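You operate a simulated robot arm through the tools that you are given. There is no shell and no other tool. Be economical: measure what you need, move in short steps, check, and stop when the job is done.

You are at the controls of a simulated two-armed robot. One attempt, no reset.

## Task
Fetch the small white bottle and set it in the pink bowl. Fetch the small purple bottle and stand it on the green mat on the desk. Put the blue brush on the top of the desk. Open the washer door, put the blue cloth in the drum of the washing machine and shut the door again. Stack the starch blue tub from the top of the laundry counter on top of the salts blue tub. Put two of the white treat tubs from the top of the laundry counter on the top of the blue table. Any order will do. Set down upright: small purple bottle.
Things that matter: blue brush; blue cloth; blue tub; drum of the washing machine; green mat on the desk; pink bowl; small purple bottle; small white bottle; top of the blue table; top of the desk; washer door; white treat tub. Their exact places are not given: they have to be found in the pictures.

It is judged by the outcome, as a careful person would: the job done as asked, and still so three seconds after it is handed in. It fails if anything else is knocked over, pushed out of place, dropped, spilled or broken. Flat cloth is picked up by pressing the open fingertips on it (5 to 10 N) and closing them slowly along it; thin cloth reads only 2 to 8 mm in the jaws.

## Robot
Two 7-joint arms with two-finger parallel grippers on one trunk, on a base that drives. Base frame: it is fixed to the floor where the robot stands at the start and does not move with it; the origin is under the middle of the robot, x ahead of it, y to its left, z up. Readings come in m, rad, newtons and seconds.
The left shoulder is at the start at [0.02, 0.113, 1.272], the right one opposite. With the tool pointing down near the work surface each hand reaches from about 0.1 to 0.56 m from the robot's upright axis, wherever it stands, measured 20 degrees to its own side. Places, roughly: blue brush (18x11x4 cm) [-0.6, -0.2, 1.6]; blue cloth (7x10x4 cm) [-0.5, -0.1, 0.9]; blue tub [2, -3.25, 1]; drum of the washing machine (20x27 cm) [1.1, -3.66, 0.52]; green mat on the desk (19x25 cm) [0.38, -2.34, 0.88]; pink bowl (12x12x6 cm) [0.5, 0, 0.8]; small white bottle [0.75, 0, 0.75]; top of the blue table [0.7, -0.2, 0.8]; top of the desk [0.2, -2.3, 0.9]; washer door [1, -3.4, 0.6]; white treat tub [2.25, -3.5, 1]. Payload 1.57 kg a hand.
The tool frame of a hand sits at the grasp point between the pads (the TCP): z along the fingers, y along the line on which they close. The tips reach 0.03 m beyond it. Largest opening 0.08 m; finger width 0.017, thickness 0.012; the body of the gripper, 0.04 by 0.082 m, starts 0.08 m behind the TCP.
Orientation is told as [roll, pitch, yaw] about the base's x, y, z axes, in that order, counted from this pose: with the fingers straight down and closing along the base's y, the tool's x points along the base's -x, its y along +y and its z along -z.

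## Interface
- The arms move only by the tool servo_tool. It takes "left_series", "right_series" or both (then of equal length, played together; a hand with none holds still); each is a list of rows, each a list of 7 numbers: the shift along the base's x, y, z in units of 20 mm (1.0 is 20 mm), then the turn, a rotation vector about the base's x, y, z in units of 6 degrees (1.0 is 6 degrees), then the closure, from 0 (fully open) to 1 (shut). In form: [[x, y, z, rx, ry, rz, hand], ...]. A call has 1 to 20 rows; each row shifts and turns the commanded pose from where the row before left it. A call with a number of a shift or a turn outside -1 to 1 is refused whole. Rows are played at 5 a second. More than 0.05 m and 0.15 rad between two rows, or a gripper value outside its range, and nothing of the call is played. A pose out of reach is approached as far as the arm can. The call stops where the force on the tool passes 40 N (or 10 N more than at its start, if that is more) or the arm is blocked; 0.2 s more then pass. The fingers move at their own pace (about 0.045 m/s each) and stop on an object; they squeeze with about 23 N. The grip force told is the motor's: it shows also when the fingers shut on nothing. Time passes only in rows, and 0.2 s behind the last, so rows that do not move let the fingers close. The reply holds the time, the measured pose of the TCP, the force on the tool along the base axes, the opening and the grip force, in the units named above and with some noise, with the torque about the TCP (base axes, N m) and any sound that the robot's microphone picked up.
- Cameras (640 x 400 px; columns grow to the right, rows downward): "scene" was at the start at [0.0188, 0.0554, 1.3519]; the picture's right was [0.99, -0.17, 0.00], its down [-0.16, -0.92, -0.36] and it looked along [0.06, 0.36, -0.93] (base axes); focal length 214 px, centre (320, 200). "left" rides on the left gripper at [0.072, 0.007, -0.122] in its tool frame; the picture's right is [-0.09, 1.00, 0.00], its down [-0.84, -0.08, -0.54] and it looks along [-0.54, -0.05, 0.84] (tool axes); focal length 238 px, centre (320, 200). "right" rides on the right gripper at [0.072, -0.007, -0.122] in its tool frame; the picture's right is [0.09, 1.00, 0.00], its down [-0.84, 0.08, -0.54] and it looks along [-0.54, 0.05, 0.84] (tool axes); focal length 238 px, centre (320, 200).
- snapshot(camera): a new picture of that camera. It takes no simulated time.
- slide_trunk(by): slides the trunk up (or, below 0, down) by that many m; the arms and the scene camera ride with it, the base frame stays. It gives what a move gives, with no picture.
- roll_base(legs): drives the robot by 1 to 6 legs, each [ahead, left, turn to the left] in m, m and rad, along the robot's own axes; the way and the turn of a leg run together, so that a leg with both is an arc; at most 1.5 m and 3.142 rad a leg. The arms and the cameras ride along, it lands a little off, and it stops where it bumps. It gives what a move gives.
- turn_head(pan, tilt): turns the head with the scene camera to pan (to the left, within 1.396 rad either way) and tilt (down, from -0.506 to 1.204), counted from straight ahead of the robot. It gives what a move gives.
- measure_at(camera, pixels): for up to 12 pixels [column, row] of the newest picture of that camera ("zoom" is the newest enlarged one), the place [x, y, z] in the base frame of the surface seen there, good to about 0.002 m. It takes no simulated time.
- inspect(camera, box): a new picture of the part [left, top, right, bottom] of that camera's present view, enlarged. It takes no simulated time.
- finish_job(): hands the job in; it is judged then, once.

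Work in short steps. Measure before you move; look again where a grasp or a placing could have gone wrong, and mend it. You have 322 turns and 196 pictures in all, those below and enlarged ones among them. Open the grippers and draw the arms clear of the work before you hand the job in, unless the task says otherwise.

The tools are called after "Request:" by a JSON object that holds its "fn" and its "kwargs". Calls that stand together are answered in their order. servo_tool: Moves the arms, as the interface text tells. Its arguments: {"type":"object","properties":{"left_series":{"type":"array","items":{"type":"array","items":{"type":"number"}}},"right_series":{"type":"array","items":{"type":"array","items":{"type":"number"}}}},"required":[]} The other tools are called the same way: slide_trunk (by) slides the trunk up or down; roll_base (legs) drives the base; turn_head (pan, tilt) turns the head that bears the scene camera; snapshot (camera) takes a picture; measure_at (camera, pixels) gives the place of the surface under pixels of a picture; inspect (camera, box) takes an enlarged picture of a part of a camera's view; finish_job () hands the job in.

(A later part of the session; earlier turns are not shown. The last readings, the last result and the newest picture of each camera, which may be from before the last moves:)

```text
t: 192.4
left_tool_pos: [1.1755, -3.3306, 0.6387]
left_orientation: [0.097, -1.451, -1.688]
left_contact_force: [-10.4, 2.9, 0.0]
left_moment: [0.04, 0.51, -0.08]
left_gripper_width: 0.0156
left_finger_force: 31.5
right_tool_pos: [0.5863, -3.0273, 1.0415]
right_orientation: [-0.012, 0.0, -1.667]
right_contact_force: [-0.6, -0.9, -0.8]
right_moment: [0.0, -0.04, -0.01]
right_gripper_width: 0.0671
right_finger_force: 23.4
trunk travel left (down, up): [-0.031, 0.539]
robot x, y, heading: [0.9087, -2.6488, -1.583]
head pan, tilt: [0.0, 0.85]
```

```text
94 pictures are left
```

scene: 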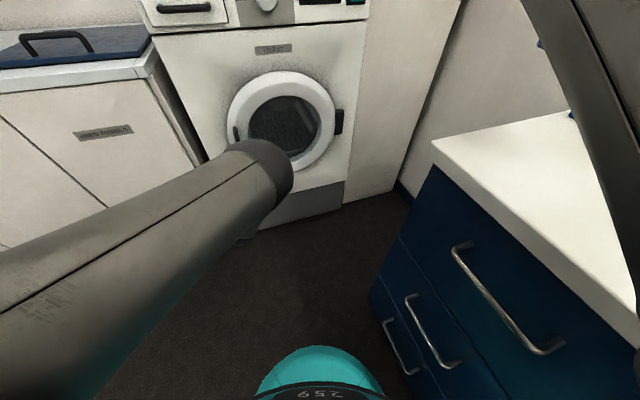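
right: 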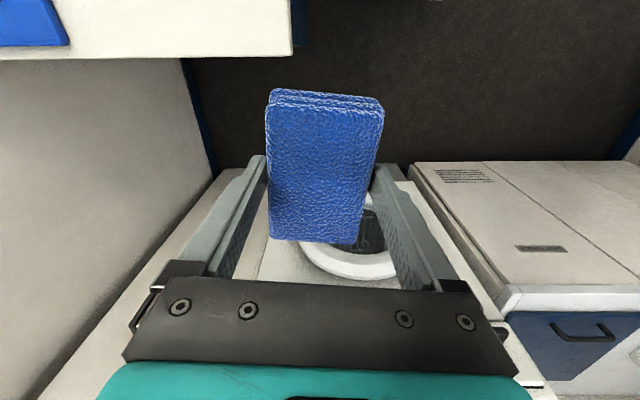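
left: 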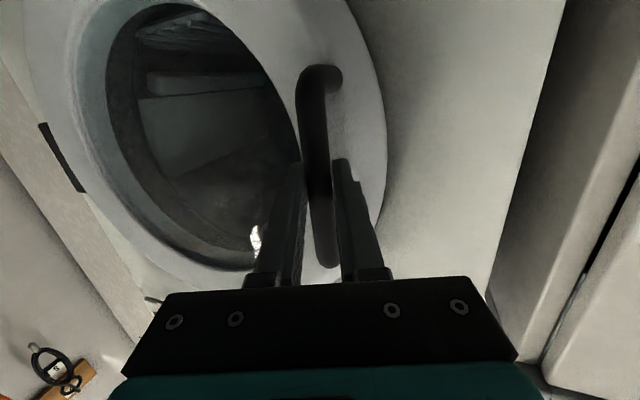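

Handle gripped. I pull along the door's arc (hinge ≈ (0.867,-3.479)) by ~20°, turning the hand with it.

Request:
{"fn": "servo_tool", "kwargs": {"left_series": [[-0.4, 0.9, 0, 0, 0, 0.3, 1], [-0.45, 0.87, 0, 0, 0, 0.4, 1], [-0.5, 0.85, 0, 0, 0, 0.4, 1], [-0.58, 0.82, 0, 0, 0, 0.4, 1], [-0.65, 0.78, 0, 0, 0, 0.4, 1], [-0.7, 0.72, 0, 0, 0, 0.4, 1]]}}

Request:
{"fn": "snapshot", "kwargs": {"camera": "left"}}

Request:
{"fn": "snapshot", "kwargs": {"camera": "scene"}}

```text
t: 193.2
left_tool_pos: [1.1492, -3.2856, 0.6397]
left_orientation: [0.124, -1.456, -1.624]
left_contact_force: [-7.8, -4.9, -3.8]
left_moment: [-0.3, 0.65, -0.15]
left_gripper_width: 0.0159
left_finger_force: 31.2
right_tool_pos: [0.5844, -3.0267, 1.0414]
right_orientation: [-0.012, 0.001, -1.671]
right_contact_force: [0.5, 0.9, -0.7]
right_moment: [-0.03, -0.02, -0.02]
right_gripper_width: 0.0671
right_finger_force: 23.0
trunk travel left (down, up): [-0.031, 0.539]
robot x, y, heading: [0.9139, -2.6441, -1.586]
head pan, tilt: [0.0, 0.85]
stopped in row 4 (left hand): the force on the tool passed its limit at 73 N (the readings are from after the stop); the commanded pose is now the measured one
```

```text
93 pictures are left
```

left: 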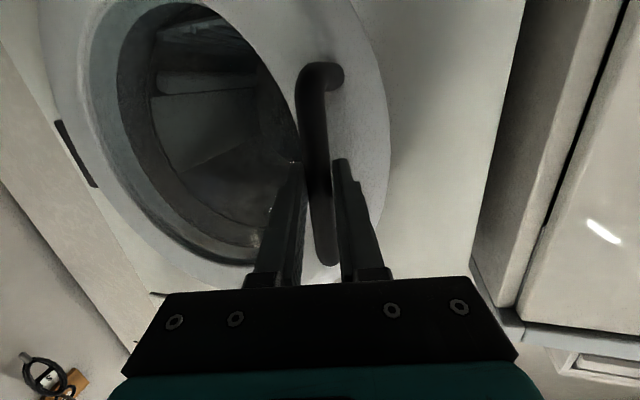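

```text
92 pictures are left
```

scene: 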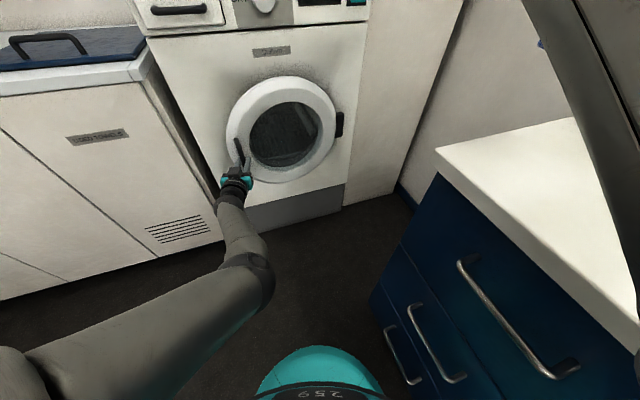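

The door has started opening (~8°) and the left arm is now in a good elbow-low shape. I continue pulling in smaller steps.

Request:
{"fn": "servo_tool", "kwargs": {"left_series": [[-0.3, 0.5, 0, 0, 0, 0.2, 1], [-0.3, 0.48, 0, 0, 0, 0.2, 1], [-0.32, 0.46, 0, 0, 0, 0.2, 1], [-0.34, 0.45, 0, 0, 0, 0.2, 1], [-0.36, 0.43, 0, 0, 0, 0.2, 1], [-0.38, 0.41, 0, 0, 0, 0.2, 1]]}}

Request:
{"fn": "snapshot", "kwargs": {"camera": "left"}}

```text
t: 193.6
left_tool_pos: [1.1509, -3.2864, 0.6412]
left_orientation: [0.171, -1.455, -1.665]
left_contact_force: [-10.4, -6.7, -12.6]
left_moment: [0.11, 0.61, -0.22]
left_gripper_width: 0.0161
left_finger_force: 31.1
right_tool_pos: [0.583, -3.0261, 1.0421]
right_orientation: [-0.013, 0.001, -1.674]
right_contact_force: [-0.1, 0.1, -0.4]
right_moment: [-0.04, 0.01, 0.02]
right_gripper_width: 0.0666
right_finger_force: 23.0
trunk travel left (down, up): [-0.031, 0.539]
robot x, y, heading: [0.9142, -2.6428, -1.583]
head pan, tilt: [0.0, 0.85]
stopped in row 1 (left hand): the force on the tool passed its limit at 49 N (the readings are from after the stop); the commanded pose is now the measured one
```

```text
91 pictures are left
```

left: 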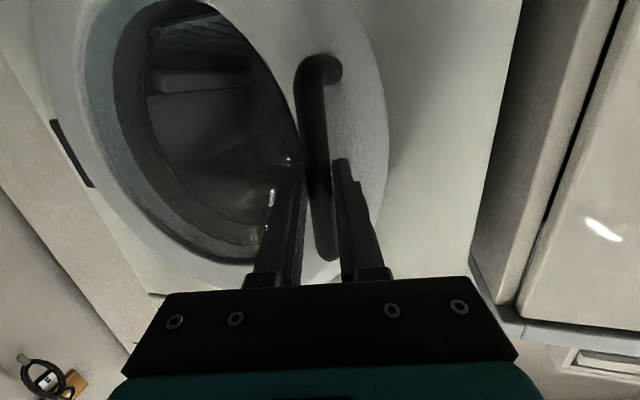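

I measure the handle and door ring to see whether the door moved.

Request:
{"fn": "measure_at", "kwargs": {"camera": "left", "pixels": [[318, 90], [325, 240], [340, 75], [370, 130], [75, 150], [300, 40], [430, 150], [200, 255], [340, 250]]}}

```text
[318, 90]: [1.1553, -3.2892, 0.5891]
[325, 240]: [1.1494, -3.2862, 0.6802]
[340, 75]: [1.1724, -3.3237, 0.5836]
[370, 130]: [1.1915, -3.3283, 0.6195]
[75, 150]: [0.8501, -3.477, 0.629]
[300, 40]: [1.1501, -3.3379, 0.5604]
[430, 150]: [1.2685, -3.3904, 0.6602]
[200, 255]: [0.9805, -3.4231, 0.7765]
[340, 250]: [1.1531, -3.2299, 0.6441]
```

The door did move. The arm itself stalls, so I pull with the base: back 5 cm and 3.5 cm to the right along the arc.

Request:
{"fn": "roll_base", "kwargs": {"legs": [[-0.04, -0.028, 0]]}}

Request:
{"fn": "roll_base", "kwargs": {"legs": [[-0.04, -0.036, 0]]}}

Request:
{"fn": "snapshot", "kwargs": {"camera": "left"}}

```text
t: 194.5
left_tool_pos: [1.121, -3.2481, 0.6428]
left_orientation: [0.187, -1.459, -1.681]
left_contact_force: [-20.8, -17.4, -10.3]
left_moment: [0.35, 0.5, -0.22]
left_gripper_width: 0.0158
left_finger_force: 32.3
right_tool_pos: [0.5566, -2.9886, 1.0407]
right_orientation: [-0.012, 0.003, -1.671]
right_contact_force: [-0.7, 1.0, -0.9]
right_moment: [-0.01, 0.0, -0.02]
right_gripper_width: 0.0671
right_finger_force: 23.0
trunk travel left (down, up): [-0.031, 0.539]
robot x, y, heading: [0.8826, -2.6052, -1.59]
head pan, tilt: [0.0, 0.85]
```

```text
t: 195.4
left_tool_pos: [1.0841, -3.2083, 0.644]
left_orientation: [0.185, -1.46, -1.688]
left_contact_force: [-18.4, -20.5, -7.1]
left_moment: [0.2, 0.54, -0.21]
left_gripper_width: 0.016
left_finger_force: 31.9
right_tool_pos: [0.5225, -2.9488, 1.0403]
right_orientation: [-0.013, 0.002, -1.671]
right_contact_force: [0.0, -0.2, -1.5]
right_moment: [0.0, 0.0, 0.04]
right_gripper_width: 0.0674
right_finger_force: 23.2
trunk travel left (down, up): [-0.031, 0.539]
robot x, y, heading: [0.8508, -2.5668, -1.595]
head pan, tilt: [0.0, 0.85]
```

```text
90 pictures are left
```

left: 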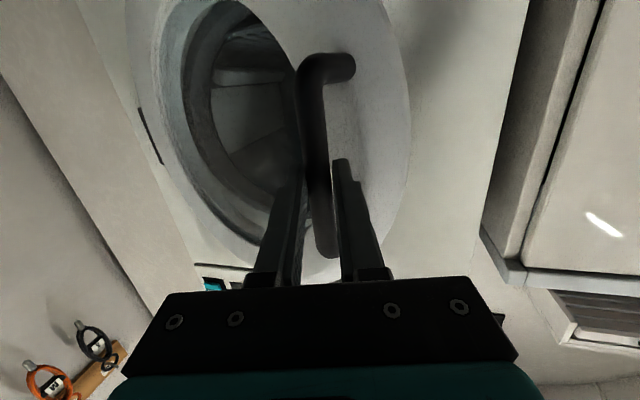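

Good, the door is ~27° open. I continue with base back/right plus a slight right turn.

Request:
{"fn": "roll_base", "kwargs": {"legs": [[-0.025, -0.013, -0.05]]}}

Request:
{"fn": "roll_base", "kwargs": {"legs": [[-0.02, -0.015, -0.05]]}}

Request:
{"fn": "snapshot", "kwargs": {"camera": "left"}}

Request:
{"fn": "snapshot", "kwargs": {"camera": "scene"}}

```text
t: 196.2
left_tool_pos: [1.0501, -3.1904, 0.644]
left_orientation: [0.18, -1.457, -1.717]
left_contact_force: [21.8, 29.4, 1.3]
left_moment: [-0.08, 0.52, 0.14]
left_gripper_width: 0.0163
left_finger_force: 31.7
right_tool_pos: [0.4942, -2.9028, 1.0428]
right_orientation: [-0.014, -0.003, -1.721]
right_contact_force: [-0.3, 0.1, 0.0]
right_moment: [0.02, -0.02, 0.0]
right_gripper_width: 0.067
right_finger_force: 22.8
trunk travel left (down, up): [-0.031, 0.539]
robot x, y, heading: [0.8353, -2.5411, -1.64]
head pan, tilt: [0.0, 0.85]
```

```text
t: 197.1
left_tool_pos: [1.01, -3.176, 0.6408]
left_orientation: [0.182, -1.453, -1.756]
left_contact_force: [20.5, 40.5, 3.6]
left_moment: [-0.4, 0.67, -0.76]
left_gripper_width: 0.0162
left_finger_force: 31.6
right_tool_pos: [0.4643, -2.8633, 1.0426]
right_orientation: [-0.014, -0.003, -1.77]
right_contact_force: [0.0, 0.7, -0.5]
right_moment: [0.0, 0.0, 0.0]
right_gripper_width: 0.0671
right_finger_force: 22.9
trunk travel left (down, up): [-0.031, 0.539]
robot x, y, heading: [0.8247, -2.518, -1.688]
head pan, tilt: [0.0, 0.85]
```

```text
89 pictures are left
```

left: 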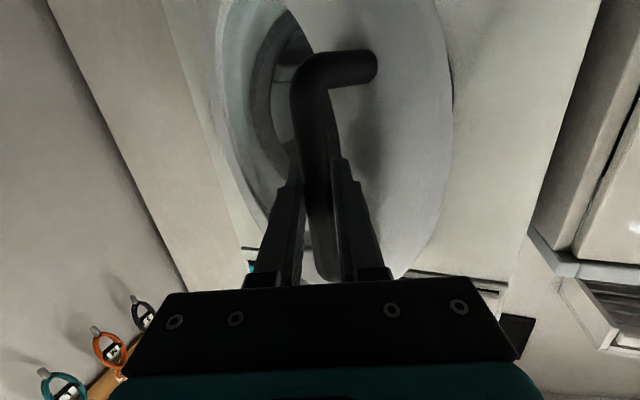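

```text
88 pictures are left
```

scene: 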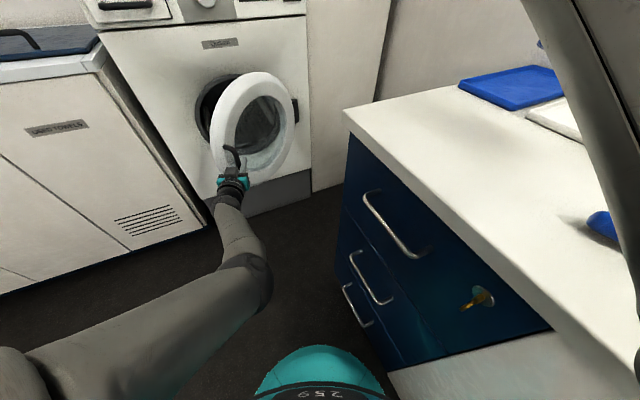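

The door is ~40° open. I now release the handle, back the hand out, and will sweep the door wider from its inner side.

Request:
{"fn": "servo_tool", "kwargs": {"left_series": [[0, 0, 0, 0, 0, 0, 0.6], [0, 0, 0, 0, 0, 0, 0.2], [0, 0, 0, 0, 0, 0, 0], [0, 0, 0, 0, 0, 0, 0], [0, 0.8, 0, 0, 0, 0, 0], [0, 0.9, 0, 0, 0, 0, 0], [0, 0.9, 0, 0, 0, 0, 0], [0, 0.9, 0, 0, 0, 0, 0]]}}

Request:
{"fn": "snapshot", "kwargs": {"camera": "left"}}

Request:
{"fn": "snapshot", "kwargs": {"camera": "scene"}}

```text
t: 199.1
left_tool_pos: [1.0512, -3.1136, 0.6558]
left_orientation: [0.824, -1.437, -2.364]
left_contact_force: [-0.3, 0.6, 0.0]
left_moment: [0.01, -0.01, 0.02]
left_gripper_width: 0.0803
left_finger_force: 0.2
right_tool_pos: [0.462, -2.8653, 1.0423]
right_orientation: [-0.012, -0.001, -1.771]
right_contact_force: [-0.2, 0.4, -0.1]
right_moment: [0.02, -0.02, 0.01]
right_gripper_width: 0.0669
right_finger_force: 22.8
trunk travel left (down, up): [-0.031, 0.539]
robot x, y, heading: [0.8255, -2.5199, -1.687]
head pan, tilt: [0.0, 0.85]
stopped in row 8 (left hand): the arm was blocked; the commanded pose is now the measured one
```

```text
87 pictures are left
```

left: 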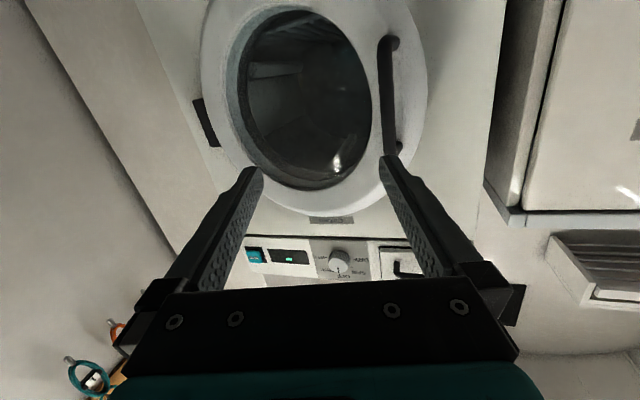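

```text
86 pictures are left
```

scene: 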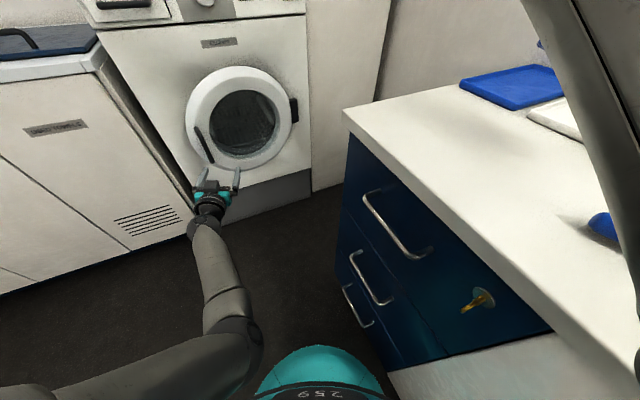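

The door swung back (the arm's stored command pushed it as it released). I measure whether it is still ajar.

Request:
{"fn": "measure_at", "kwargs": {"camera": "left", "pixels": [[388, 60], [390, 110], [400, 148], [412, 110], [420, 60], [205, 125], [320, 205], [450, 120]]}}

```text
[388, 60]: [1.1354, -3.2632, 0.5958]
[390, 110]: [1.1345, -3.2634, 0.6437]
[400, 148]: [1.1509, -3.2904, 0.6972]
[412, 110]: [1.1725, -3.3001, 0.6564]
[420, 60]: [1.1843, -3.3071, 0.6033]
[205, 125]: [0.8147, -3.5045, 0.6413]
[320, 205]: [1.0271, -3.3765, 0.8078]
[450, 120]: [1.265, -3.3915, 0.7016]
```

Door is still ~14° ajar with an 11 cm gap at its left edge (1.184,-3.307). I close the fingers and use the base to bring them to the left of that edge.

Request:
{"fn": "servo_tool", "kwargs": {"left_series": [[0, 0, 0, 0, 0, 0, 1], [0, 0, 0, 0, 0, 0, 1], [0, 0, 0, 0, 0, 0, 1], [0, 0, 0, 0, 0, 0, 1]]}}

Request:
{"fn": "roll_base", "kwargs": {"legs": [[0, 0.2, 0], [0.11, 0, 0]]}}

Request:
{"fn": "snapshot", "kwargs": {"camera": "left"}}

Request:
{"fn": "snapshot", "kwargs": {"camera": "scene"}}

```text
t: 200.1
left_tool_pos: [1.0501, -3.1139, 0.6553]
left_orientation: [0.818, -1.436, -2.362]
left_contact_force: [-0.4, -0.7, 0.5]
left_moment: [0.0, 0.01, -0.01]
left_gripper_width: 0.0
left_finger_force: 4.7
right_tool_pos: [0.4632, -2.8654, 1.0432]
right_orientation: [-0.013, 0.001, -1.77]
right_contact_force: [-0.4, -0.2, -0.5]
right_moment: [0.01, 0.03, 0.0]
right_gripper_width: 0.0671
right_finger_force: 22.5
trunk travel left (down, up): [-0.031, 0.539]
robot x, y, heading: [0.8268, -2.5211, -1.688]
head pan, tilt: [0.0, 0.85]
```

```text
t: 202.4
left_tool_pos: [1.2327, -3.2461, 0.656]
left_orientation: [0.821, -1.437, -2.361]
left_contact_force: [-0.4, -0.1, 0.2]
left_moment: [0.03, -0.01, -0.01]
left_gripper_width: 0.0001
left_finger_force: 21.2
right_tool_pos: [0.6456, -2.9983, 1.0409]
right_orientation: [-0.012, 0.001, -1.77]
right_contact_force: [-1.0, -0.5, 0.4]
right_moment: [0.0, 0.02, 0.01]
right_gripper_width: 0.0671
right_finger_force: 22.8
trunk travel left (down, up): [-0.031, 0.539]
robot x, y, heading: [1.0091, -2.652, -1.686]
head pan, tilt: [0.0, 0.85]
```

```text
85 pictures are left
```

left: 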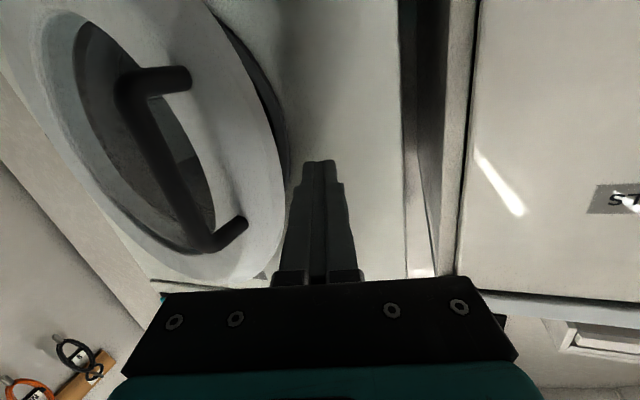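

```text
84 pictures are left
```

scene: 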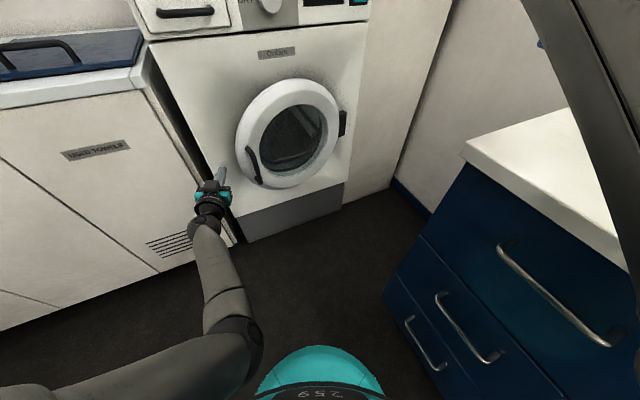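

Fingers are left of the edge with the gap visible. I go ahead 0.10 m into the gap, then sweep right with the base.

Request:
{"fn": "roll_base", "kwargs": {"legs": [[0.1, 0.005, 0]]}}

Request:
{"fn": "roll_base", "kwargs": {"legs": [[0, -0.1, 0]]}}

Request:
{"fn": "snapshot", "kwargs": {"camera": "left"}}

Request:
{"fn": "snapshot", "kwargs": {"camera": "scene"}}

```text
t: 203.6
left_tool_pos: [1.2257, -3.349, 0.6561]
left_orientation: [0.823, -1.437, -2.37]
left_contact_force: [0.1, -0.6, -0.3]
left_moment: [0.0, 0.01, -0.01]
left_gripper_width: 0.0
left_finger_force: 20.9
right_tool_pos: [0.6371, -3.0994, 1.0415]
right_orientation: [-0.012, 0.0, -1.774]
right_contact_force: [-0.3, 0.4, -0.2]
right_moment: [0.01, -0.01, -0.01]
right_gripper_width: 0.0669
right_finger_force: 22.8
trunk travel left (down, up): [-0.031, 0.539]
robot x, y, heading: [1.0011, -2.7551, -1.691]
head pan, tilt: [0.0, 0.85]
```

```text
t: 204.5
left_tool_pos: [1.2102, -3.3387, 0.6557]
left_orientation: [0.901, -1.425, -2.393]
left_contact_force: [-0.1, -0.9, -0.2]
left_moment: [0.02, -0.02, 0.03]
left_gripper_width: 0.0
left_finger_force: 21.3
right_tool_pos: [0.6001, -3.0934, 1.0421]
right_orientation: [-0.011, 0.002, -1.772]
right_contact_force: [0.0, 0.8, -1.2]
right_moment: [0.0, -0.01, 0.0]
right_gripper_width: 0.067
right_finger_force: 23.4
trunk travel left (down, up): [-0.031, 0.539]
robot x, y, heading: [0.9619, -2.7499, -1.686]
head pan, tilt: [0.0, 0.85]
stopped in leg 1: the force on the tool passed its limit at 54 N (the readings are from after the stop); the commanded pose is now the measured one
```

```text
83 pictures are left
```

left: 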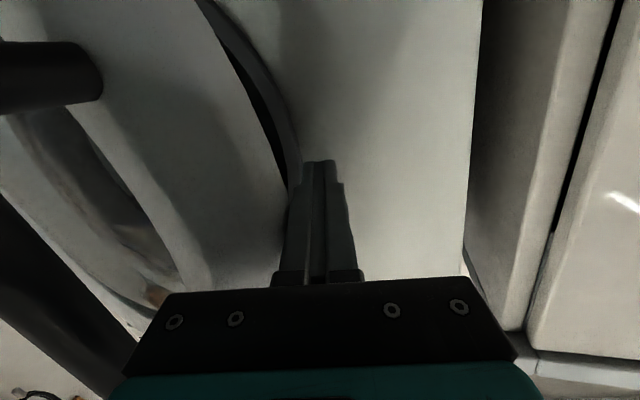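

```text
82 pictures are left
```

scene: 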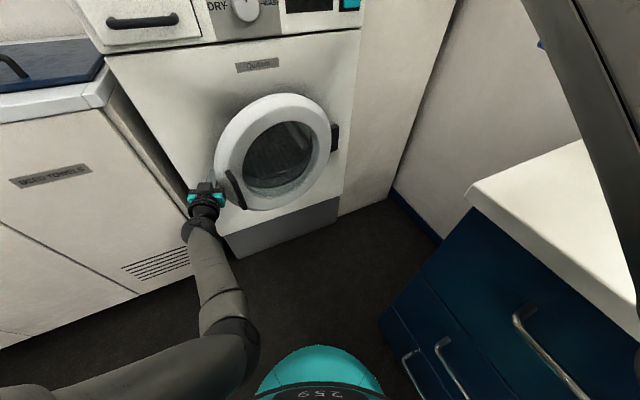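

The tip seems to press on the opening's bezel. I measure the door edge, dark gap and bezel.

Request:
{"fn": "measure_at", "kwargs": {"camera": "left", "pixels": [[265, 150], [255, 120], [278, 130], [272, 140], [290, 120], [297, 150], [240, 60], [255, 60], [272, 80], [350, 120]]}}

Request:
{"fn": "inspect", "kwargs": {"camera": "left", "box": [180, 0, 360, 200]}}

```text
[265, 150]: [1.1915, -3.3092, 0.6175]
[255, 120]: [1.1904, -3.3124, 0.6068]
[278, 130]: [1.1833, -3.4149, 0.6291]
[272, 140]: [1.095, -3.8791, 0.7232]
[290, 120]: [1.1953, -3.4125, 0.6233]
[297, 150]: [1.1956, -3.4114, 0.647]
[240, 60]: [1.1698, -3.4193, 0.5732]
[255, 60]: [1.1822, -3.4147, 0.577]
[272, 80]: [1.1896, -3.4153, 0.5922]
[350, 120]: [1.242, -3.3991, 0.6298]
```

```text
2.00 times, centred on (270, 100) of left
```

zoom: 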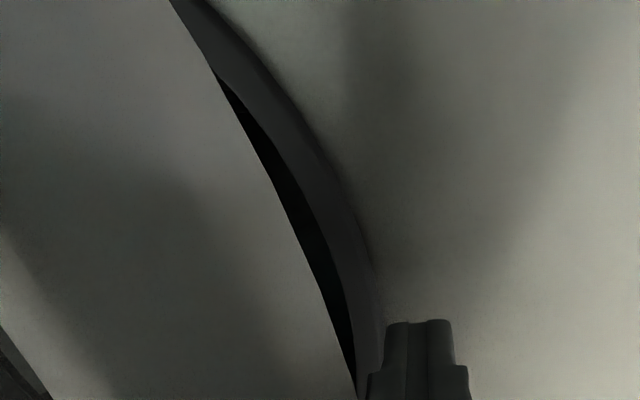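

The straight sweep friction-locks on the rim; I need the fingers angled more to the right. I back out 0.12 m and yaw the left hand ~34° clockwise.

Request:
{"fn": "roll_base", "kwargs": {"legs": [[0, 0.03, 0], [-0.12, 0, 0]]}}

Request:
{"fn": "servo_tool", "kwargs": {"left_series": [[0.3, 0, 0, 0, 0, -0.8, 1], [0.3, 0, 0, 0, 0, -0.8, 1], [0.3, 0, 0, 0, 0, -0.8, 1], [0.3, 0, 0, 0, 0, -0.8, 1], [0.3, 0, 0, 0, 0, -0.8, 1], [0.3, 0, 0, 0, 0, -0.8, 1], [0.3, 0, 0, 0, 0, -0.8, 1]]}}

Request:
{"fn": "snapshot", "kwargs": {"camera": "left"}}

Request:
{"fn": "snapshot", "kwargs": {"camera": "scene"}}

```text
t: 206.2
left_tool_pos: [1.253, -3.2244, 0.6561]
left_orientation: [0.9, -1.421, -2.393]
left_contact_force: [-0.2, -0.6, -0.7]
left_moment: [-0.02, 0.0, 0.01]
left_gripper_width: 0.0001
left_finger_force: 21.3
right_tool_pos: [0.6439, -2.9792, 1.0413]
right_orientation: [-0.012, -0.001, -1.772]
right_contact_force: [0.0, 0.5, -0.4]
right_moment: [0.03, -0.01, 0.03]
right_gripper_width: 0.067
right_finger_force: 22.9
trunk travel left (down, up): [-0.031, 0.539]
robot x, y, heading: [1.0052, -2.6347, -1.694]
head pan, tilt: [0.0, 0.85]
```

```text
t: 207.8
left_tool_pos: [1.2954, -3.2232, 0.6546]
left_orientation: [0.902, -1.424, -2.984]
left_contact_force: [-0.7, 0.0, 0.2]
left_moment: [0.03, 0.04, 0.0]
left_gripper_width: 0.0
left_finger_force: 20.8
right_tool_pos: [0.6436, -2.9813, 1.041]
right_orientation: [-0.011, 0.001, -1.77]
right_contact_force: [-0.4, -0.7, -0.3]
right_moment: [0.02, -0.01, 0.02]
right_gripper_width: 0.0669
right_finger_force: 22.3
trunk travel left (down, up): [-0.031, 0.539]
robot x, y, heading: [1.0067, -2.6339, -1.69]
head pan, tilt: [0.0, 0.85]
```

```text
80 pictures are left
```

left: 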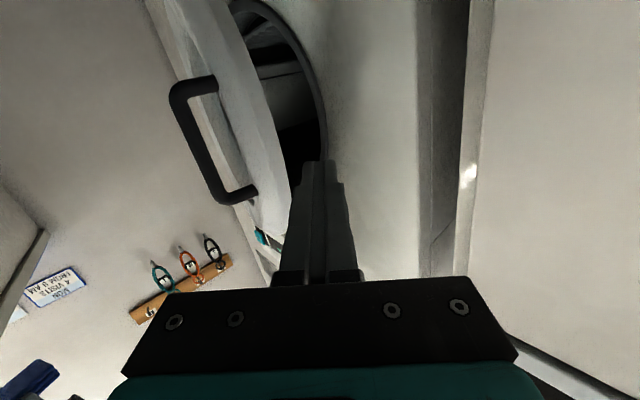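

```text
79 pictures are left
```

scene: 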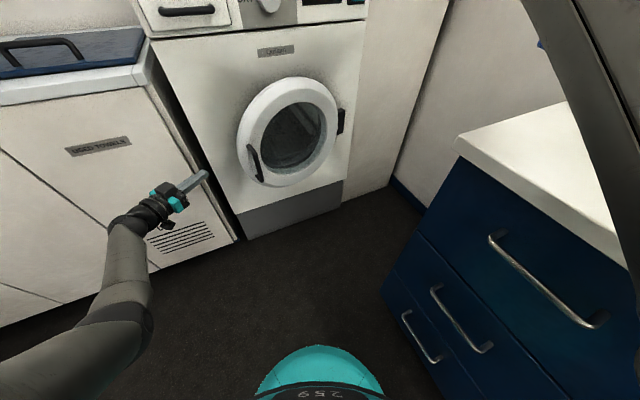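

The fingers now aim into the gap. I advance along the hand's direction with the base, then sweep right.

Request:
{"fn": "roll_base", "kwargs": {"legs": [[0.144, -0.059, 0]]}}

Request:
{"fn": "roll_base", "kwargs": {"legs": [[-0.02, -0.12, 0]]}}

Request:
{"fn": "snapshot", "kwargs": {"camera": "left"}}

Request:
{"fn": "snapshot", "kwargs": {"camera": "scene"}}

```text
t: 209.2
left_tool_pos: [1.2223, -3.3607, 0.6544]
left_orientation: [0.899, -1.424, -2.976]
left_contact_force: [0.5, 0.3, 0.3]
left_moment: [0.06, -0.01, -0.01]
left_gripper_width: 0.0
left_finger_force: 21.8
right_tool_pos: [0.5709, -3.1204, 1.0427]
right_orientation: [-0.01, 0.001, -1.766]
right_contact_force: [-0.9, -0.1, -1.1]
right_moment: [0.03, -0.01, 0.04]
right_gripper_width: 0.0671
right_finger_force: 22.5
trunk travel left (down, up): [-0.031, 0.539]
robot x, y, heading: [0.9324, -2.771, -1.687]
head pan, tilt: [0.0, 0.85]
```

```text
t: 210.5
left_tool_pos: [1.1614, -3.3152, 0.655]
left_orientation: [0.901, -1.425, -2.971]
left_contact_force: [0.2, -0.1, -0.5]
left_moment: [-0.01, 0.04, 0.01]
left_gripper_width: 0.0001
left_finger_force: 20.9
right_tool_pos: [0.5081, -3.0729, 1.0403]
right_orientation: [-0.011, 0.0, -1.767]
right_contact_force: [0.6, 0.4, -0.9]
right_moment: [0.0, -0.01, -0.05]
right_gripper_width: 0.0667
right_finger_force: 22.6
trunk travel left (down, up): [-0.031, 0.539]
robot x, y, heading: [0.8691, -2.7251, -1.684]
head pan, tilt: [0.0, 0.85]
stopped in leg 1: the robot was blocked; the commanded pose is now the measured one
```

```text
78 pictures are left
```

left: 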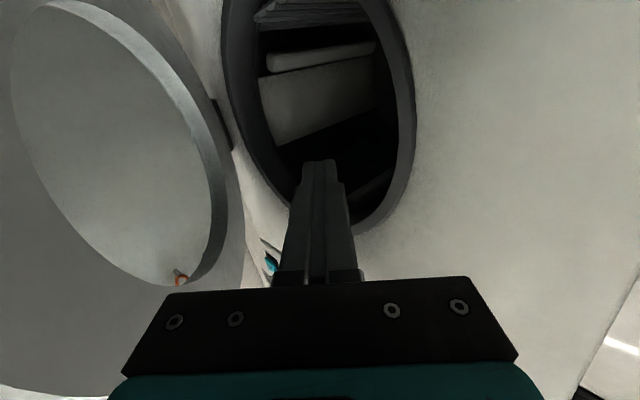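

```text
77 pictures are left
```

scene: 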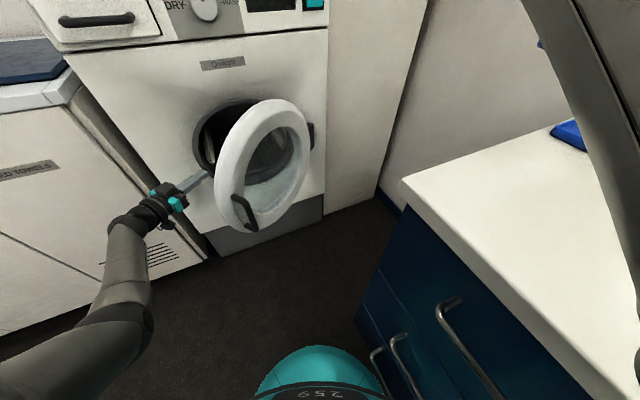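

The door swung open ~55–60°. The base is now at the desk on its right. I back up 8 cm and rotate right so the left hand pushes the inner face further open.

Request:
{"fn": "roll_base", "kwargs": {"legs": [[-0.09, 0.02, 0]]}}

Request:
{"fn": "roll_base", "kwargs": {"legs": [[0, 0, -0.25]]}}

Request:
{"fn": "snapshot", "kwargs": {"camera": "scene"}}

```text
t: 211.7
left_tool_pos: [1.1902, -3.2249, 0.6531]
left_orientation: [0.898, -1.425, -2.973]
left_contact_force: [0.1, -0.6, -0.5]
left_moment: [-0.02, 0.03, 0.01]
left_gripper_width: 0.0
left_finger_force: 21.8
right_tool_pos: [0.5384, -2.9833, 1.0418]
right_orientation: [-0.011, 0.002, -1.766]
right_contact_force: [-0.9, -0.7, -1.0]
right_moment: [-0.01, -0.01, 0.0]
right_gripper_width: 0.067
right_finger_force: 22.9
trunk travel left (down, up): [-0.031, 0.539]
robot x, y, heading: [0.9054, -2.6329, -1.687]
head pan, tilt: [0.0, 0.85]
```

```text
t: 212.9
left_tool_pos: [1.0361, -3.2792, 0.6542]
left_orientation: [0.896, -1.423, 3.061]
left_contact_force: [0.3, -0.4, -0.1]
left_moment: [0.0, -0.04, -0.02]
left_gripper_width: 0.0
left_finger_force: 21.4
right_tool_pos: [0.4636, -2.8829, 1.0415]
right_orientation: [-0.011, -0.001, -2.019]
right_contact_force: [-0.1, 0.1, 0.0]
right_moment: [0.03, 0.02, 0.0]
right_gripper_width: 0.0669
right_finger_force: 22.9
trunk travel left (down, up): [-0.031, 0.539]
robot x, y, heading: [0.9011, -2.6377, -1.932]
head pan, tilt: [0.0, 0.85]
```

```text
76 pictures are left
```

scene: 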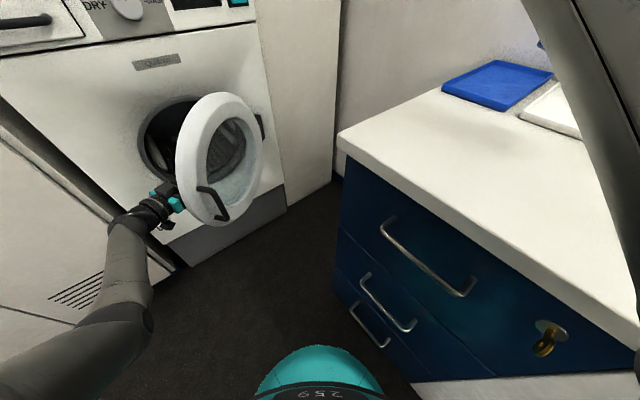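

The hand is behind the door. I rotate further right by 0.35.

Request:
{"fn": "roll_base", "kwargs": {"legs": [[0, 0, -0.35]]}}

Request:
{"fn": "turn_head", "kwargs": {"pan": 0.4, "tilt": 0.85}}

Request:
{"fn": "snapshot", "kwargs": {"camera": "scene"}}

```text
t: 214.4
left_tool_pos: [0.8065, -3.2858, 0.6544]
left_orientation: [0.897, -1.424, 2.71]
left_contact_force: [0.4, -0.3, -0.8]
left_moment: [0.0, -0.02, -0.01]
left_gripper_width: 0.0001
left_finger_force: 20.8
right_tool_pos: [0.4046, -2.7179, 1.0425]
right_orientation: [-0.011, 0.002, -2.369]
right_contact_force: [-1.0, 0.6, -1.4]
right_moment: [0.02, 0.01, 0.0]
right_gripper_width: 0.067
right_finger_force: 23.0
trunk travel left (down, up): [-0.031, 0.539]
robot x, y, heading: [0.9003, -2.6363, -2.289]
head pan, tilt: [0.0, 0.85]
```

```text
t: 215.3
left_tool_pos: [0.8057, -3.2862, 0.6541]
left_orientation: [0.897, -1.424, 2.711]
left_contact_force: [-0.9, 0.6, -0.8]
left_moment: [0.0, 0.01, 0.01]
left_gripper_width: 0.0
left_finger_force: 21.3
right_tool_pos: [0.4054, -2.7178, 1.0412]
right_orientation: [-0.012, 0.001, -2.367]
right_contact_force: [-0.5, 0.3, -0.6]
right_moment: [0.01, 0.01, -0.02]
right_gripper_width: 0.067
right_finger_force: 22.7
trunk travel left (down, up): [-0.031, 0.539]
robot x, y, heading: [0.903, -2.6396, -2.287]
head pan, tilt: [0.4, 0.85]
```

```text
75 pictures are left
```

scene: 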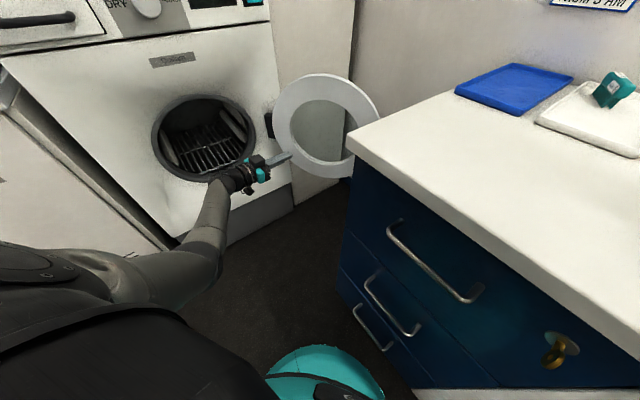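

The door is wide open and the drum is exposed. I rotate back left to face the washer and look.

Request:
{"fn": "roll_base", "kwargs": {"legs": [[0, 0, 1.02]]}}

Request:
{"fn": "turn_head", "kwargs": {"pan": 0, "tilt": 0.75}}

Request:
{"fn": "snapshot", "kwargs": {"camera": "scene"}}

```text
t: 218.3
left_tool_pos: [1.4086, -3.0513, 0.6534]
left_orientation: [0.9, -1.425, -2.542]
left_contact_force: [-0.6, -0.4, 1.0]
left_moment: [-0.01, 0.02, -0.03]
left_gripper_width: 0.0001
left_finger_force: 21.3
right_tool_pos: [0.7154, -3.1027, 1.0411]
right_orientation: [-0.011, 0.001, -1.34]
right_contact_force: [-0.8, 0.1, -0.8]
right_moment: [-0.04, -0.01, -0.04]
right_gripper_width: 0.067
right_finger_force: 22.7
trunk travel left (down, up): [-0.031, 0.539]
robot x, y, heading: [0.9038, -2.635, -1.258]
head pan, tilt: [0.4, 0.85]
```

```text
t: 219.2
left_tool_pos: [1.4086, -3.0518, 0.6547]
left_orientation: [0.894, -1.423, -2.543]
left_contact_force: [-0.1, -0.5, 0.3]
left_moment: [0.0, -0.02, 0.02]
left_gripper_width: 0.0
left_finger_force: 21.2
right_tool_pos: [0.7161, -3.1029, 1.0415]
right_orientation: [-0.01, -0.002, -1.338]
right_contact_force: [-0.2, 0.0, -0.8]
right_moment: [-0.02, 0.01, -0.02]
right_gripper_width: 0.0668
right_finger_force: 23.2
trunk travel left (down, up): [-0.031, 0.539]
robot x, y, heading: [0.9016, -2.632, -1.258]
head pan, tilt: [0.0, 0.75]
```

```text
74 pictures are left
```

scene: 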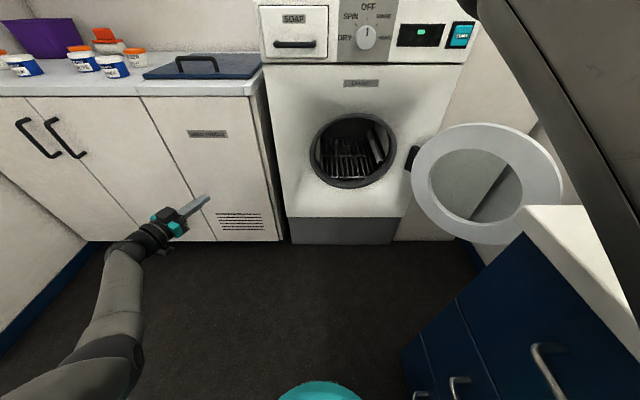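

The opening is clear. I measure its rim and interior.

Request:
{"fn": "measure_at", "kwargs": {"camera": "scene", "pixels": [[352, 118], [352, 185], [314, 150], [393, 150], [352, 150], [345, 172], [375, 150], [330, 150], [465, 135], [540, 170], [460, 225], [412, 160]]}}

```text
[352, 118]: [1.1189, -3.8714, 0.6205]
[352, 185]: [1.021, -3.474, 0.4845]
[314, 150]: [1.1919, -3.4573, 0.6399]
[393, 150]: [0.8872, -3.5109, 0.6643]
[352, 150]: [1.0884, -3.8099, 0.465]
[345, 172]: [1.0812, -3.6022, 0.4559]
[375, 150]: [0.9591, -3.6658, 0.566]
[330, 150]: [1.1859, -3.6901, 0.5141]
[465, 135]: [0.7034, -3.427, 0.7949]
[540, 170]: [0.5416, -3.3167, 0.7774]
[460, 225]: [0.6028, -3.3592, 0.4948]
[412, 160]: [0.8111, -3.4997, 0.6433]
```

Opening centre ≈ (1.03,-3.46, 0.645), radius 0.15; drum floor z≈0.456. I bring the right hand in front, pitching it to point forward.

Request:
{"fn": "servo_tool", "kwargs": {"right_series": [[0.79, -0.15, -0.2, -0.89, -0.29, 0, 1], [0.79, -0.15, -0.2, -0.89, -0.29, 0, 1], [0.79, -0.15, -0.2, -0.89, -0.29, 0, 1], [0.79, -0.15, -0.2, -0.89, -0.29, 0, 1], [0.79, -0.15, -0.2, -0.89, -0.29, 0, 1], [0.79, -0.15, -0.2, -0.89, -0.29, 0, 1], [0.79, -0.15, -0.2, -0.89, -0.29, 0, 1], [0.79, -0.15, -0.2, -0.89, -0.29, 0, 1], [0.79, -0.15, -0.2, -0.89, -0.29, 0, 1], [0.79, -0.15, -0.2, -0.89, -0.29, 0, 1], [0.79, -0.15, -0.2, -0.89, -0.29, 0, 1], [0.79, -0.15, -0.2, -0.89, -0.29, 0, 1], [0.79, -0.15, -0.2, -0.89, -0.29, 0, 1], [0.79, -0.15, -0.2, -0.89, -0.29, 0, 1], [0.79, -0.15, -0.2, -0.89, -0.29, 0, 1], [0.79, -0.15, -0.2, -0.89, -0.29, 0, 1]]}}

Request:
{"fn": "snapshot", "kwargs": {"camera": "right"}}

Request:
{"fn": "snapshot", "kwargs": {"camera": "scene"}}

```text
t: 222.5
left_tool_pos: [1.4084, -3.0511, 0.653]
left_orientation: [0.896, -1.424, -2.546]
left_contact_force: [0.0, -0.1, 0.6]
left_moment: [-0.01, -0.04, -0.02]
left_gripper_width: 0.0
left_finger_force: 21.1
right_tool_pos: [0.8913, -3.2003, 1.0912]
right_orientation: [2.658, -1.405, 2.331]
right_contact_force: [-1.1, -0.4, -1.3]
right_moment: [0.02, 0.0, 0.05]
right_gripper_width: 0.067
right_finger_force: 22.9
right hand out of reach, approached as far as the arm can: row 2, 3, 4, 5, 6, 7, 8
trunk travel left (down, up): [-0.031, 0.539]
robot x, y, heading: [0.8994, -2.6384, -1.257]
head pan, tilt: [0.0, 0.75]
stopped in row 16 (right hand): the arm was blocked; the commanded pose is now the measured one
```

```text
73 pictures are left
```

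right: 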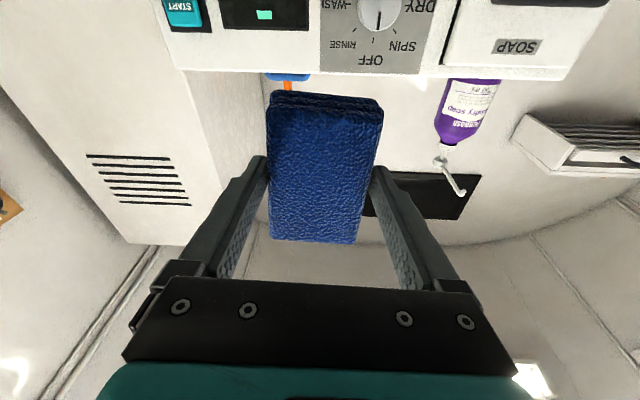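

```text
72 pictures are left
```

scene: 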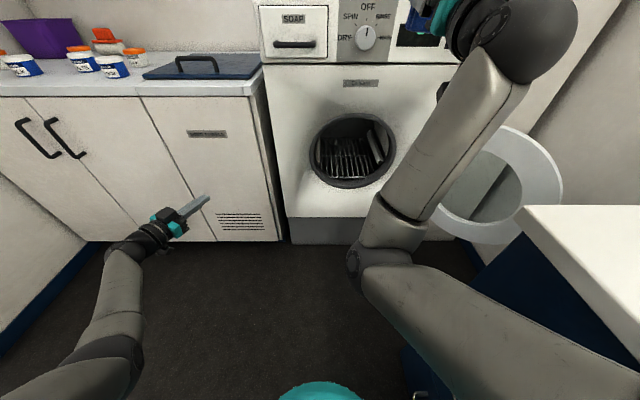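

The hand points forward at z 1.09. I lower it in front of the machine, taking out the slight over-pitch.

Request:
{"fn": "servo_tool", "kwargs": {"right_series": [[0, 0, -0.9, 0.3, 0.1, 0, 1], [0, 0, -0.9, 0.3, 0.1, 0, 1], [0.1, 0, -0.9, 0.3, 0.1, 0, 1], [0.1, 0, -0.9, 0.3, 0.1, 0, 1], [0.2, 0, -0.9, 0.3, 0.1, 0, 1], [0.2, 0, -0.9, 0.2, 0, 0, 1], [0.3, 0, -0.9, 0, 0, 0, 1], [0.3, 0, -0.9, 0, 0, 0, 1], [0.3, 0, -0.9, 0, 0, 0, 1], [0.3, 0, -0.9, 0, 0, 0, 1], [0.3, 0, -0.9, 0, 0, 0, 1], [0.3, 0, -0.9, 0, 0, 0, 1]]}}

Request:
{"fn": "snapshot", "kwargs": {"camera": "scene"}}

```text
t: 225.1
left_tool_pos: [1.4093, -3.0507, 0.6554]
left_orientation: [0.894, -1.423, -2.542]
left_contact_force: [-0.3, 0.2, 0.4]
left_moment: [0.03, 0.02, -0.01]
left_gripper_width: 0.0
left_finger_force: 21.5
right_tool_pos: [0.9273, -3.2077, 0.8796]
right_orientation: [0.767, -1.531, -2.085]
right_contact_force: [0.0, -0.7, 0.2]
right_moment: [0.01, 0.01, 0.03]
right_gripper_width: 0.0671
right_finger_force: 23.2
trunk travel left (down, up): [-0.031, 0.539]
robot x, y, heading: [0.9019, -2.6363, -1.252]
head pan, tilt: [0.0, 0.75]
```

```text
71 pictures are left
```

scene: 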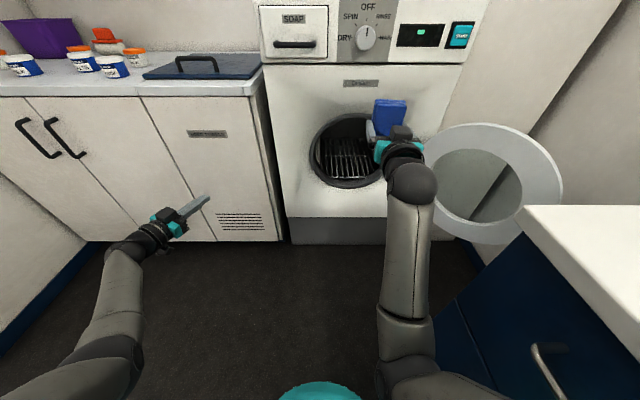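

Great posture. I lower 0.24 m to the opening's height and shift 2 cm left.

Request:
{"fn": "servo_tool", "kwargs": {"right_series": [[0.1, 0.03, -0.95, 0, 0, 0, 1], [0.1, 0.03, -0.95, 0, 0, 0, 1], [0.1, 0.03, -0.95, 0, 0, 0, 1], [0.1, 0.03, -0.95, 0, 0, 0, 1], [0.1, 0.03, -0.95, 0, 0, 0, 1], [0.1, 0.03, -0.95, 0, 0, 0, 1], [0.1, 0.03, -0.95, 0, 0, 0, 1], [0.1, 0.03, -0.95, 0, 0, 0, 1], [0.1, 0.03, -0.95, 0, 0, 0, 1], [0.1, 0.03, -0.95, 0, 0, 0, 1], [0.1, 0.03, -0.95, 0, 0, 0, 1], [0.1, 0.03, -0.95, 0, 0, 0, 1]]}}

Request:
{"fn": "snapshot", "kwargs": {"camera": "right"}}

Request:
{"fn": "snapshot", "kwargs": {"camera": "scene"}}

```text
t: 226.3
left_tool_pos: [1.4092, -3.0515, 0.654]
left_orientation: [0.899, -1.423, -2.546]
left_contact_force: [0.2, 0.4, 0.6]
left_moment: [-0.01, -0.05, -0.01]
left_gripper_width: 0.0
left_finger_force: 21.7
right_tool_pos: [0.9439, -3.2237, 0.8646]
right_orientation: [2.74, -1.46, 2.236]
right_contact_force: [0.2, -0.3, -1.3]
right_moment: [0.02, 0.0, -0.01]
right_gripper_width: 0.067
right_finger_force: 22.6
trunk travel left (down, up): [-0.031, 0.539]
robot x, y, heading: [0.9007, -2.6361, -1.249]
head pan, tilt: [0.0, 0.75]
stopped in row 5 (right hand): the arm was blocked; the commanded pose is now the measured one
```

```text
70 pictures are left
```

right: 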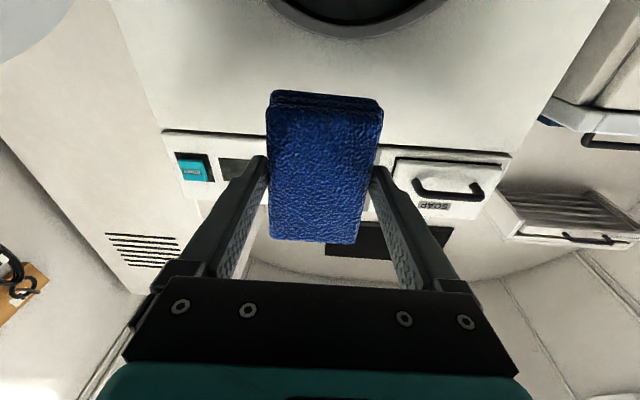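

```text
69 pictures are left
```

scene: 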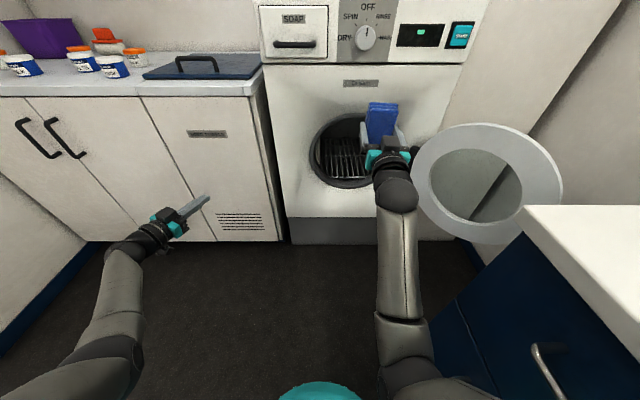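

A wrist limit blocks it; I let the hand point ~35° downward while lowering.

Request:
{"fn": "servo_tool", "kwargs": {"right_series": [[-0.1, 0.3, -0.3, 0.85, 0.28, 0, 1], [-0.1, 0.3, -0.3, 0.85, 0.28, 0, 1], [-0.1, 0.3, -0.5, 0.85, 0.28, 0, 1], [0, 0, -0.8, 0.85, 0.28, 0, 1], [0, 0, -0.8, 0.85, 0.28, 0, 1], [0, 0, -0.8, 0.85, 0.28, 0, 1], [0, 0, -0.8, 0.85, 0.28, 0, 1], [0, 0, -0.8, 0, 0, 0, 1], [0, 0, -0.8, 0, 0, 0, 1], [0, 0, -0.8, 0, 0, 0, 1]]}}

Request:
{"fn": "snapshot", "kwargs": {"camera": "right"}}

Request:
{"fn": "snapshot", "kwargs": {"camera": "scene"}}

```text
t: 228.5
left_tool_pos: [1.4096, -3.0514, 0.653]
left_orientation: [0.897, -1.422, -2.543]
left_contact_force: [-0.5, 0.1, 0.3]
left_moment: [0.02, 0.02, -0.01]
left_gripper_width: 0.0001
left_finger_force: 21.7
right_tool_pos: [0.9425, -3.205, 0.7283]
right_orientation: [0.018, -1.015, -1.333]
right_contact_force: [0.5, 0.8, 0.0]
right_moment: [0.0, 0.0, -0.03]
right_gripper_width: 0.0667
right_finger_force: 23.3
trunk travel left (down, up): [-0.031, 0.539]
robot x, y, heading: [0.9008, -2.6344, -1.257]
head pan, tilt: [0.0, 0.75]
```

```text
68 pictures are left
```

right: 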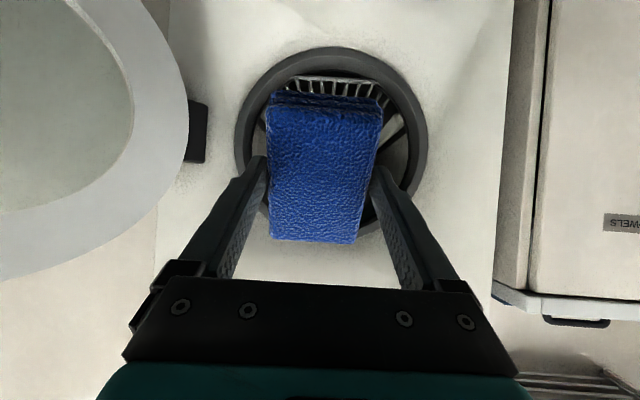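

```text
67 pictures are left
```

scene: 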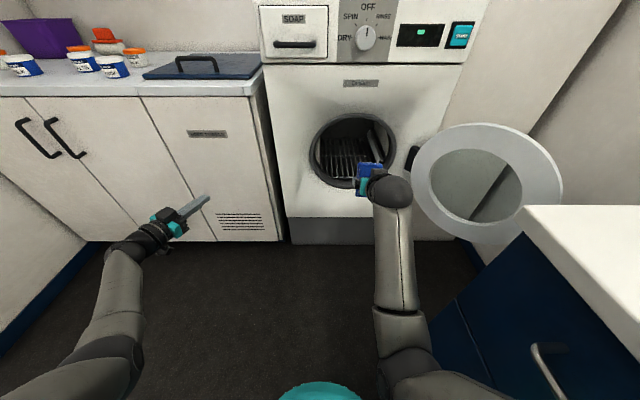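

The cloth is aligned in front of the opening. I lower 0.10 m, then drive the base 0.2 m ahead.

Request:
{"fn": "servo_tool", "kwargs": {"right_series": [[0, 0, -0.9, 0, 0, 0, 1], [0, 0, -0.9, 0, 0, 0, 1], [0, 0, -0.9, 0, 0, 0, 1], [0, 0, -0.9, 0, 0, 0, 1], [0, 0, -0.9, 0, 0, 0, 1], [0, 0, 0, 0, 0, 0, 1]]}}

Request:
{"fn": "roll_base", "kwargs": {"legs": [[0.18, 0, 0]]}}

Request:
{"fn": "snapshot", "kwargs": {"camera": "right"}}

Request:
{"fn": "snapshot", "kwargs": {"camera": "scene"}}

```text
t: 229.9
left_tool_pos: [1.409, -3.0501, 0.6547]
left_orientation: [0.895, -1.425, -2.543]
left_contact_force: [-0.4, -0.2, -0.8]
left_moment: [-0.03, 0.01, 0.0]
left_gripper_width: 0.0001
left_finger_force: 21.7
right_tool_pos: [0.9358, -3.2038, 0.6397]
right_orientation: [0.011, -1.015, -1.329]
right_contact_force: [-0.4, 0.1, -1.0]
right_moment: [0.02, -0.02, -0.02]
right_gripper_width: 0.0669
right_finger_force: 23.1
trunk travel left (down, up): [-0.031, 0.539]
robot x, y, heading: [0.8965, -2.6369, -1.254]
head pan, tilt: [0.0, 0.75]
```

```text
t: 231.4
left_tool_pos: [1.4653, -3.2195, 0.6537]
left_orientation: [0.897, -1.424, -2.542]
left_contact_force: [0.2, -0.9, 0.5]
left_moment: [0.03, 0.03, 0.01]
left_gripper_width: 0.0001
left_finger_force: 21.6
right_tool_pos: [0.992, -3.3744, 0.64]
right_orientation: [0.01, -1.016, -1.327]
right_contact_force: [0.9, -0.5, -0.4]
right_moment: [-0.01, 0.02, -0.02]
right_gripper_width: 0.0672
right_finger_force: 23.0
trunk travel left (down, up): [-0.031, 0.539]
robot x, y, heading: [0.9542, -2.8053, -1.249]
head pan, tilt: [0.0, 0.75]
```

```text
66 pictures are left
```

right: 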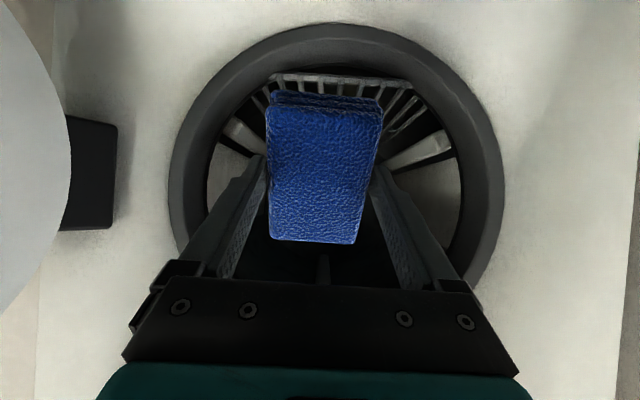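

```text
65 pictures are left
```

scene: 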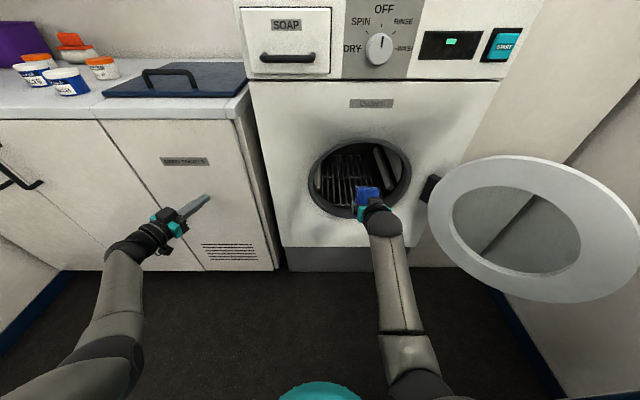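

Centred in the opening. The left fingers are near the counter front, so I push the right hand in with the arm, 0.16 m along the van axis.

Request:
{"fn": "servo_tool", "kwargs": {"right_series": [[0.3, -0.85, 0, 0, 0, 0, 1], [0.3, -0.85, 0, 0, 0, 0, 1], [0.3, -0.85, 0, 0, 0, 0, 1], [0.3, -0.85, -0.1, 0, 0, 0, 1], [0.3, -0.85, -0.1, 0, 0, 0, 1], [0.3, -0.85, -0.2, 0, 0, 0, 1], [0.3, -0.85, -0.3, 0, 0, 0, 1], [0.3, -0.85, -0.4, 0, 0, 0, 1], [0.3, -0.85, -0.4, 0, 0, 0, 1]]}}

Request:
{"fn": "snapshot", "kwargs": {"camera": "right"}}

```text
t: 233.4
left_tool_pos: [1.4652, -3.2205, 0.6554]
left_orientation: [0.899, -1.423, -2.541]
left_contact_force: [0.4, -0.5, 0.7]
left_moment: [0.0, 0.03, -0.02]
left_gripper_width: 0.0
left_finger_force: 21.6
right_tool_pos: [1.0394, -3.5153, 0.6177]
right_orientation: [0.013, -1.018, -1.328]
right_contact_force: [0.8, 0.6, -1.0]
right_moment: [0.01, 0.02, 0.01]
right_gripper_width: 0.0669
right_finger_force: 23.2
right hand out of reach, approached as far as the arm can: row 9
trunk travel left (down, up): [-0.031, 0.539]
robot x, y, heading: [0.9541, -2.8069, -1.253]
head pan, tilt: [0.0, 0.75]
```

```text
64 pictures are left
```

right: 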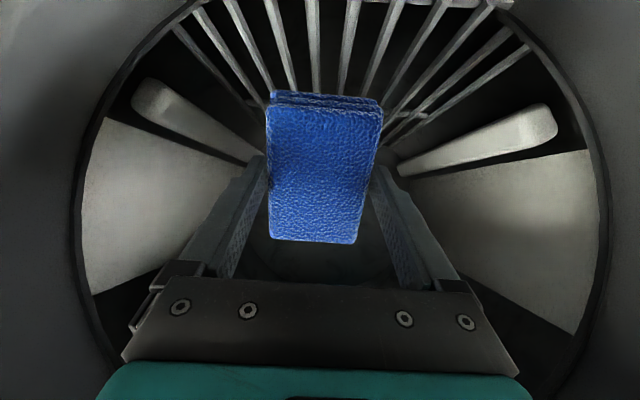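

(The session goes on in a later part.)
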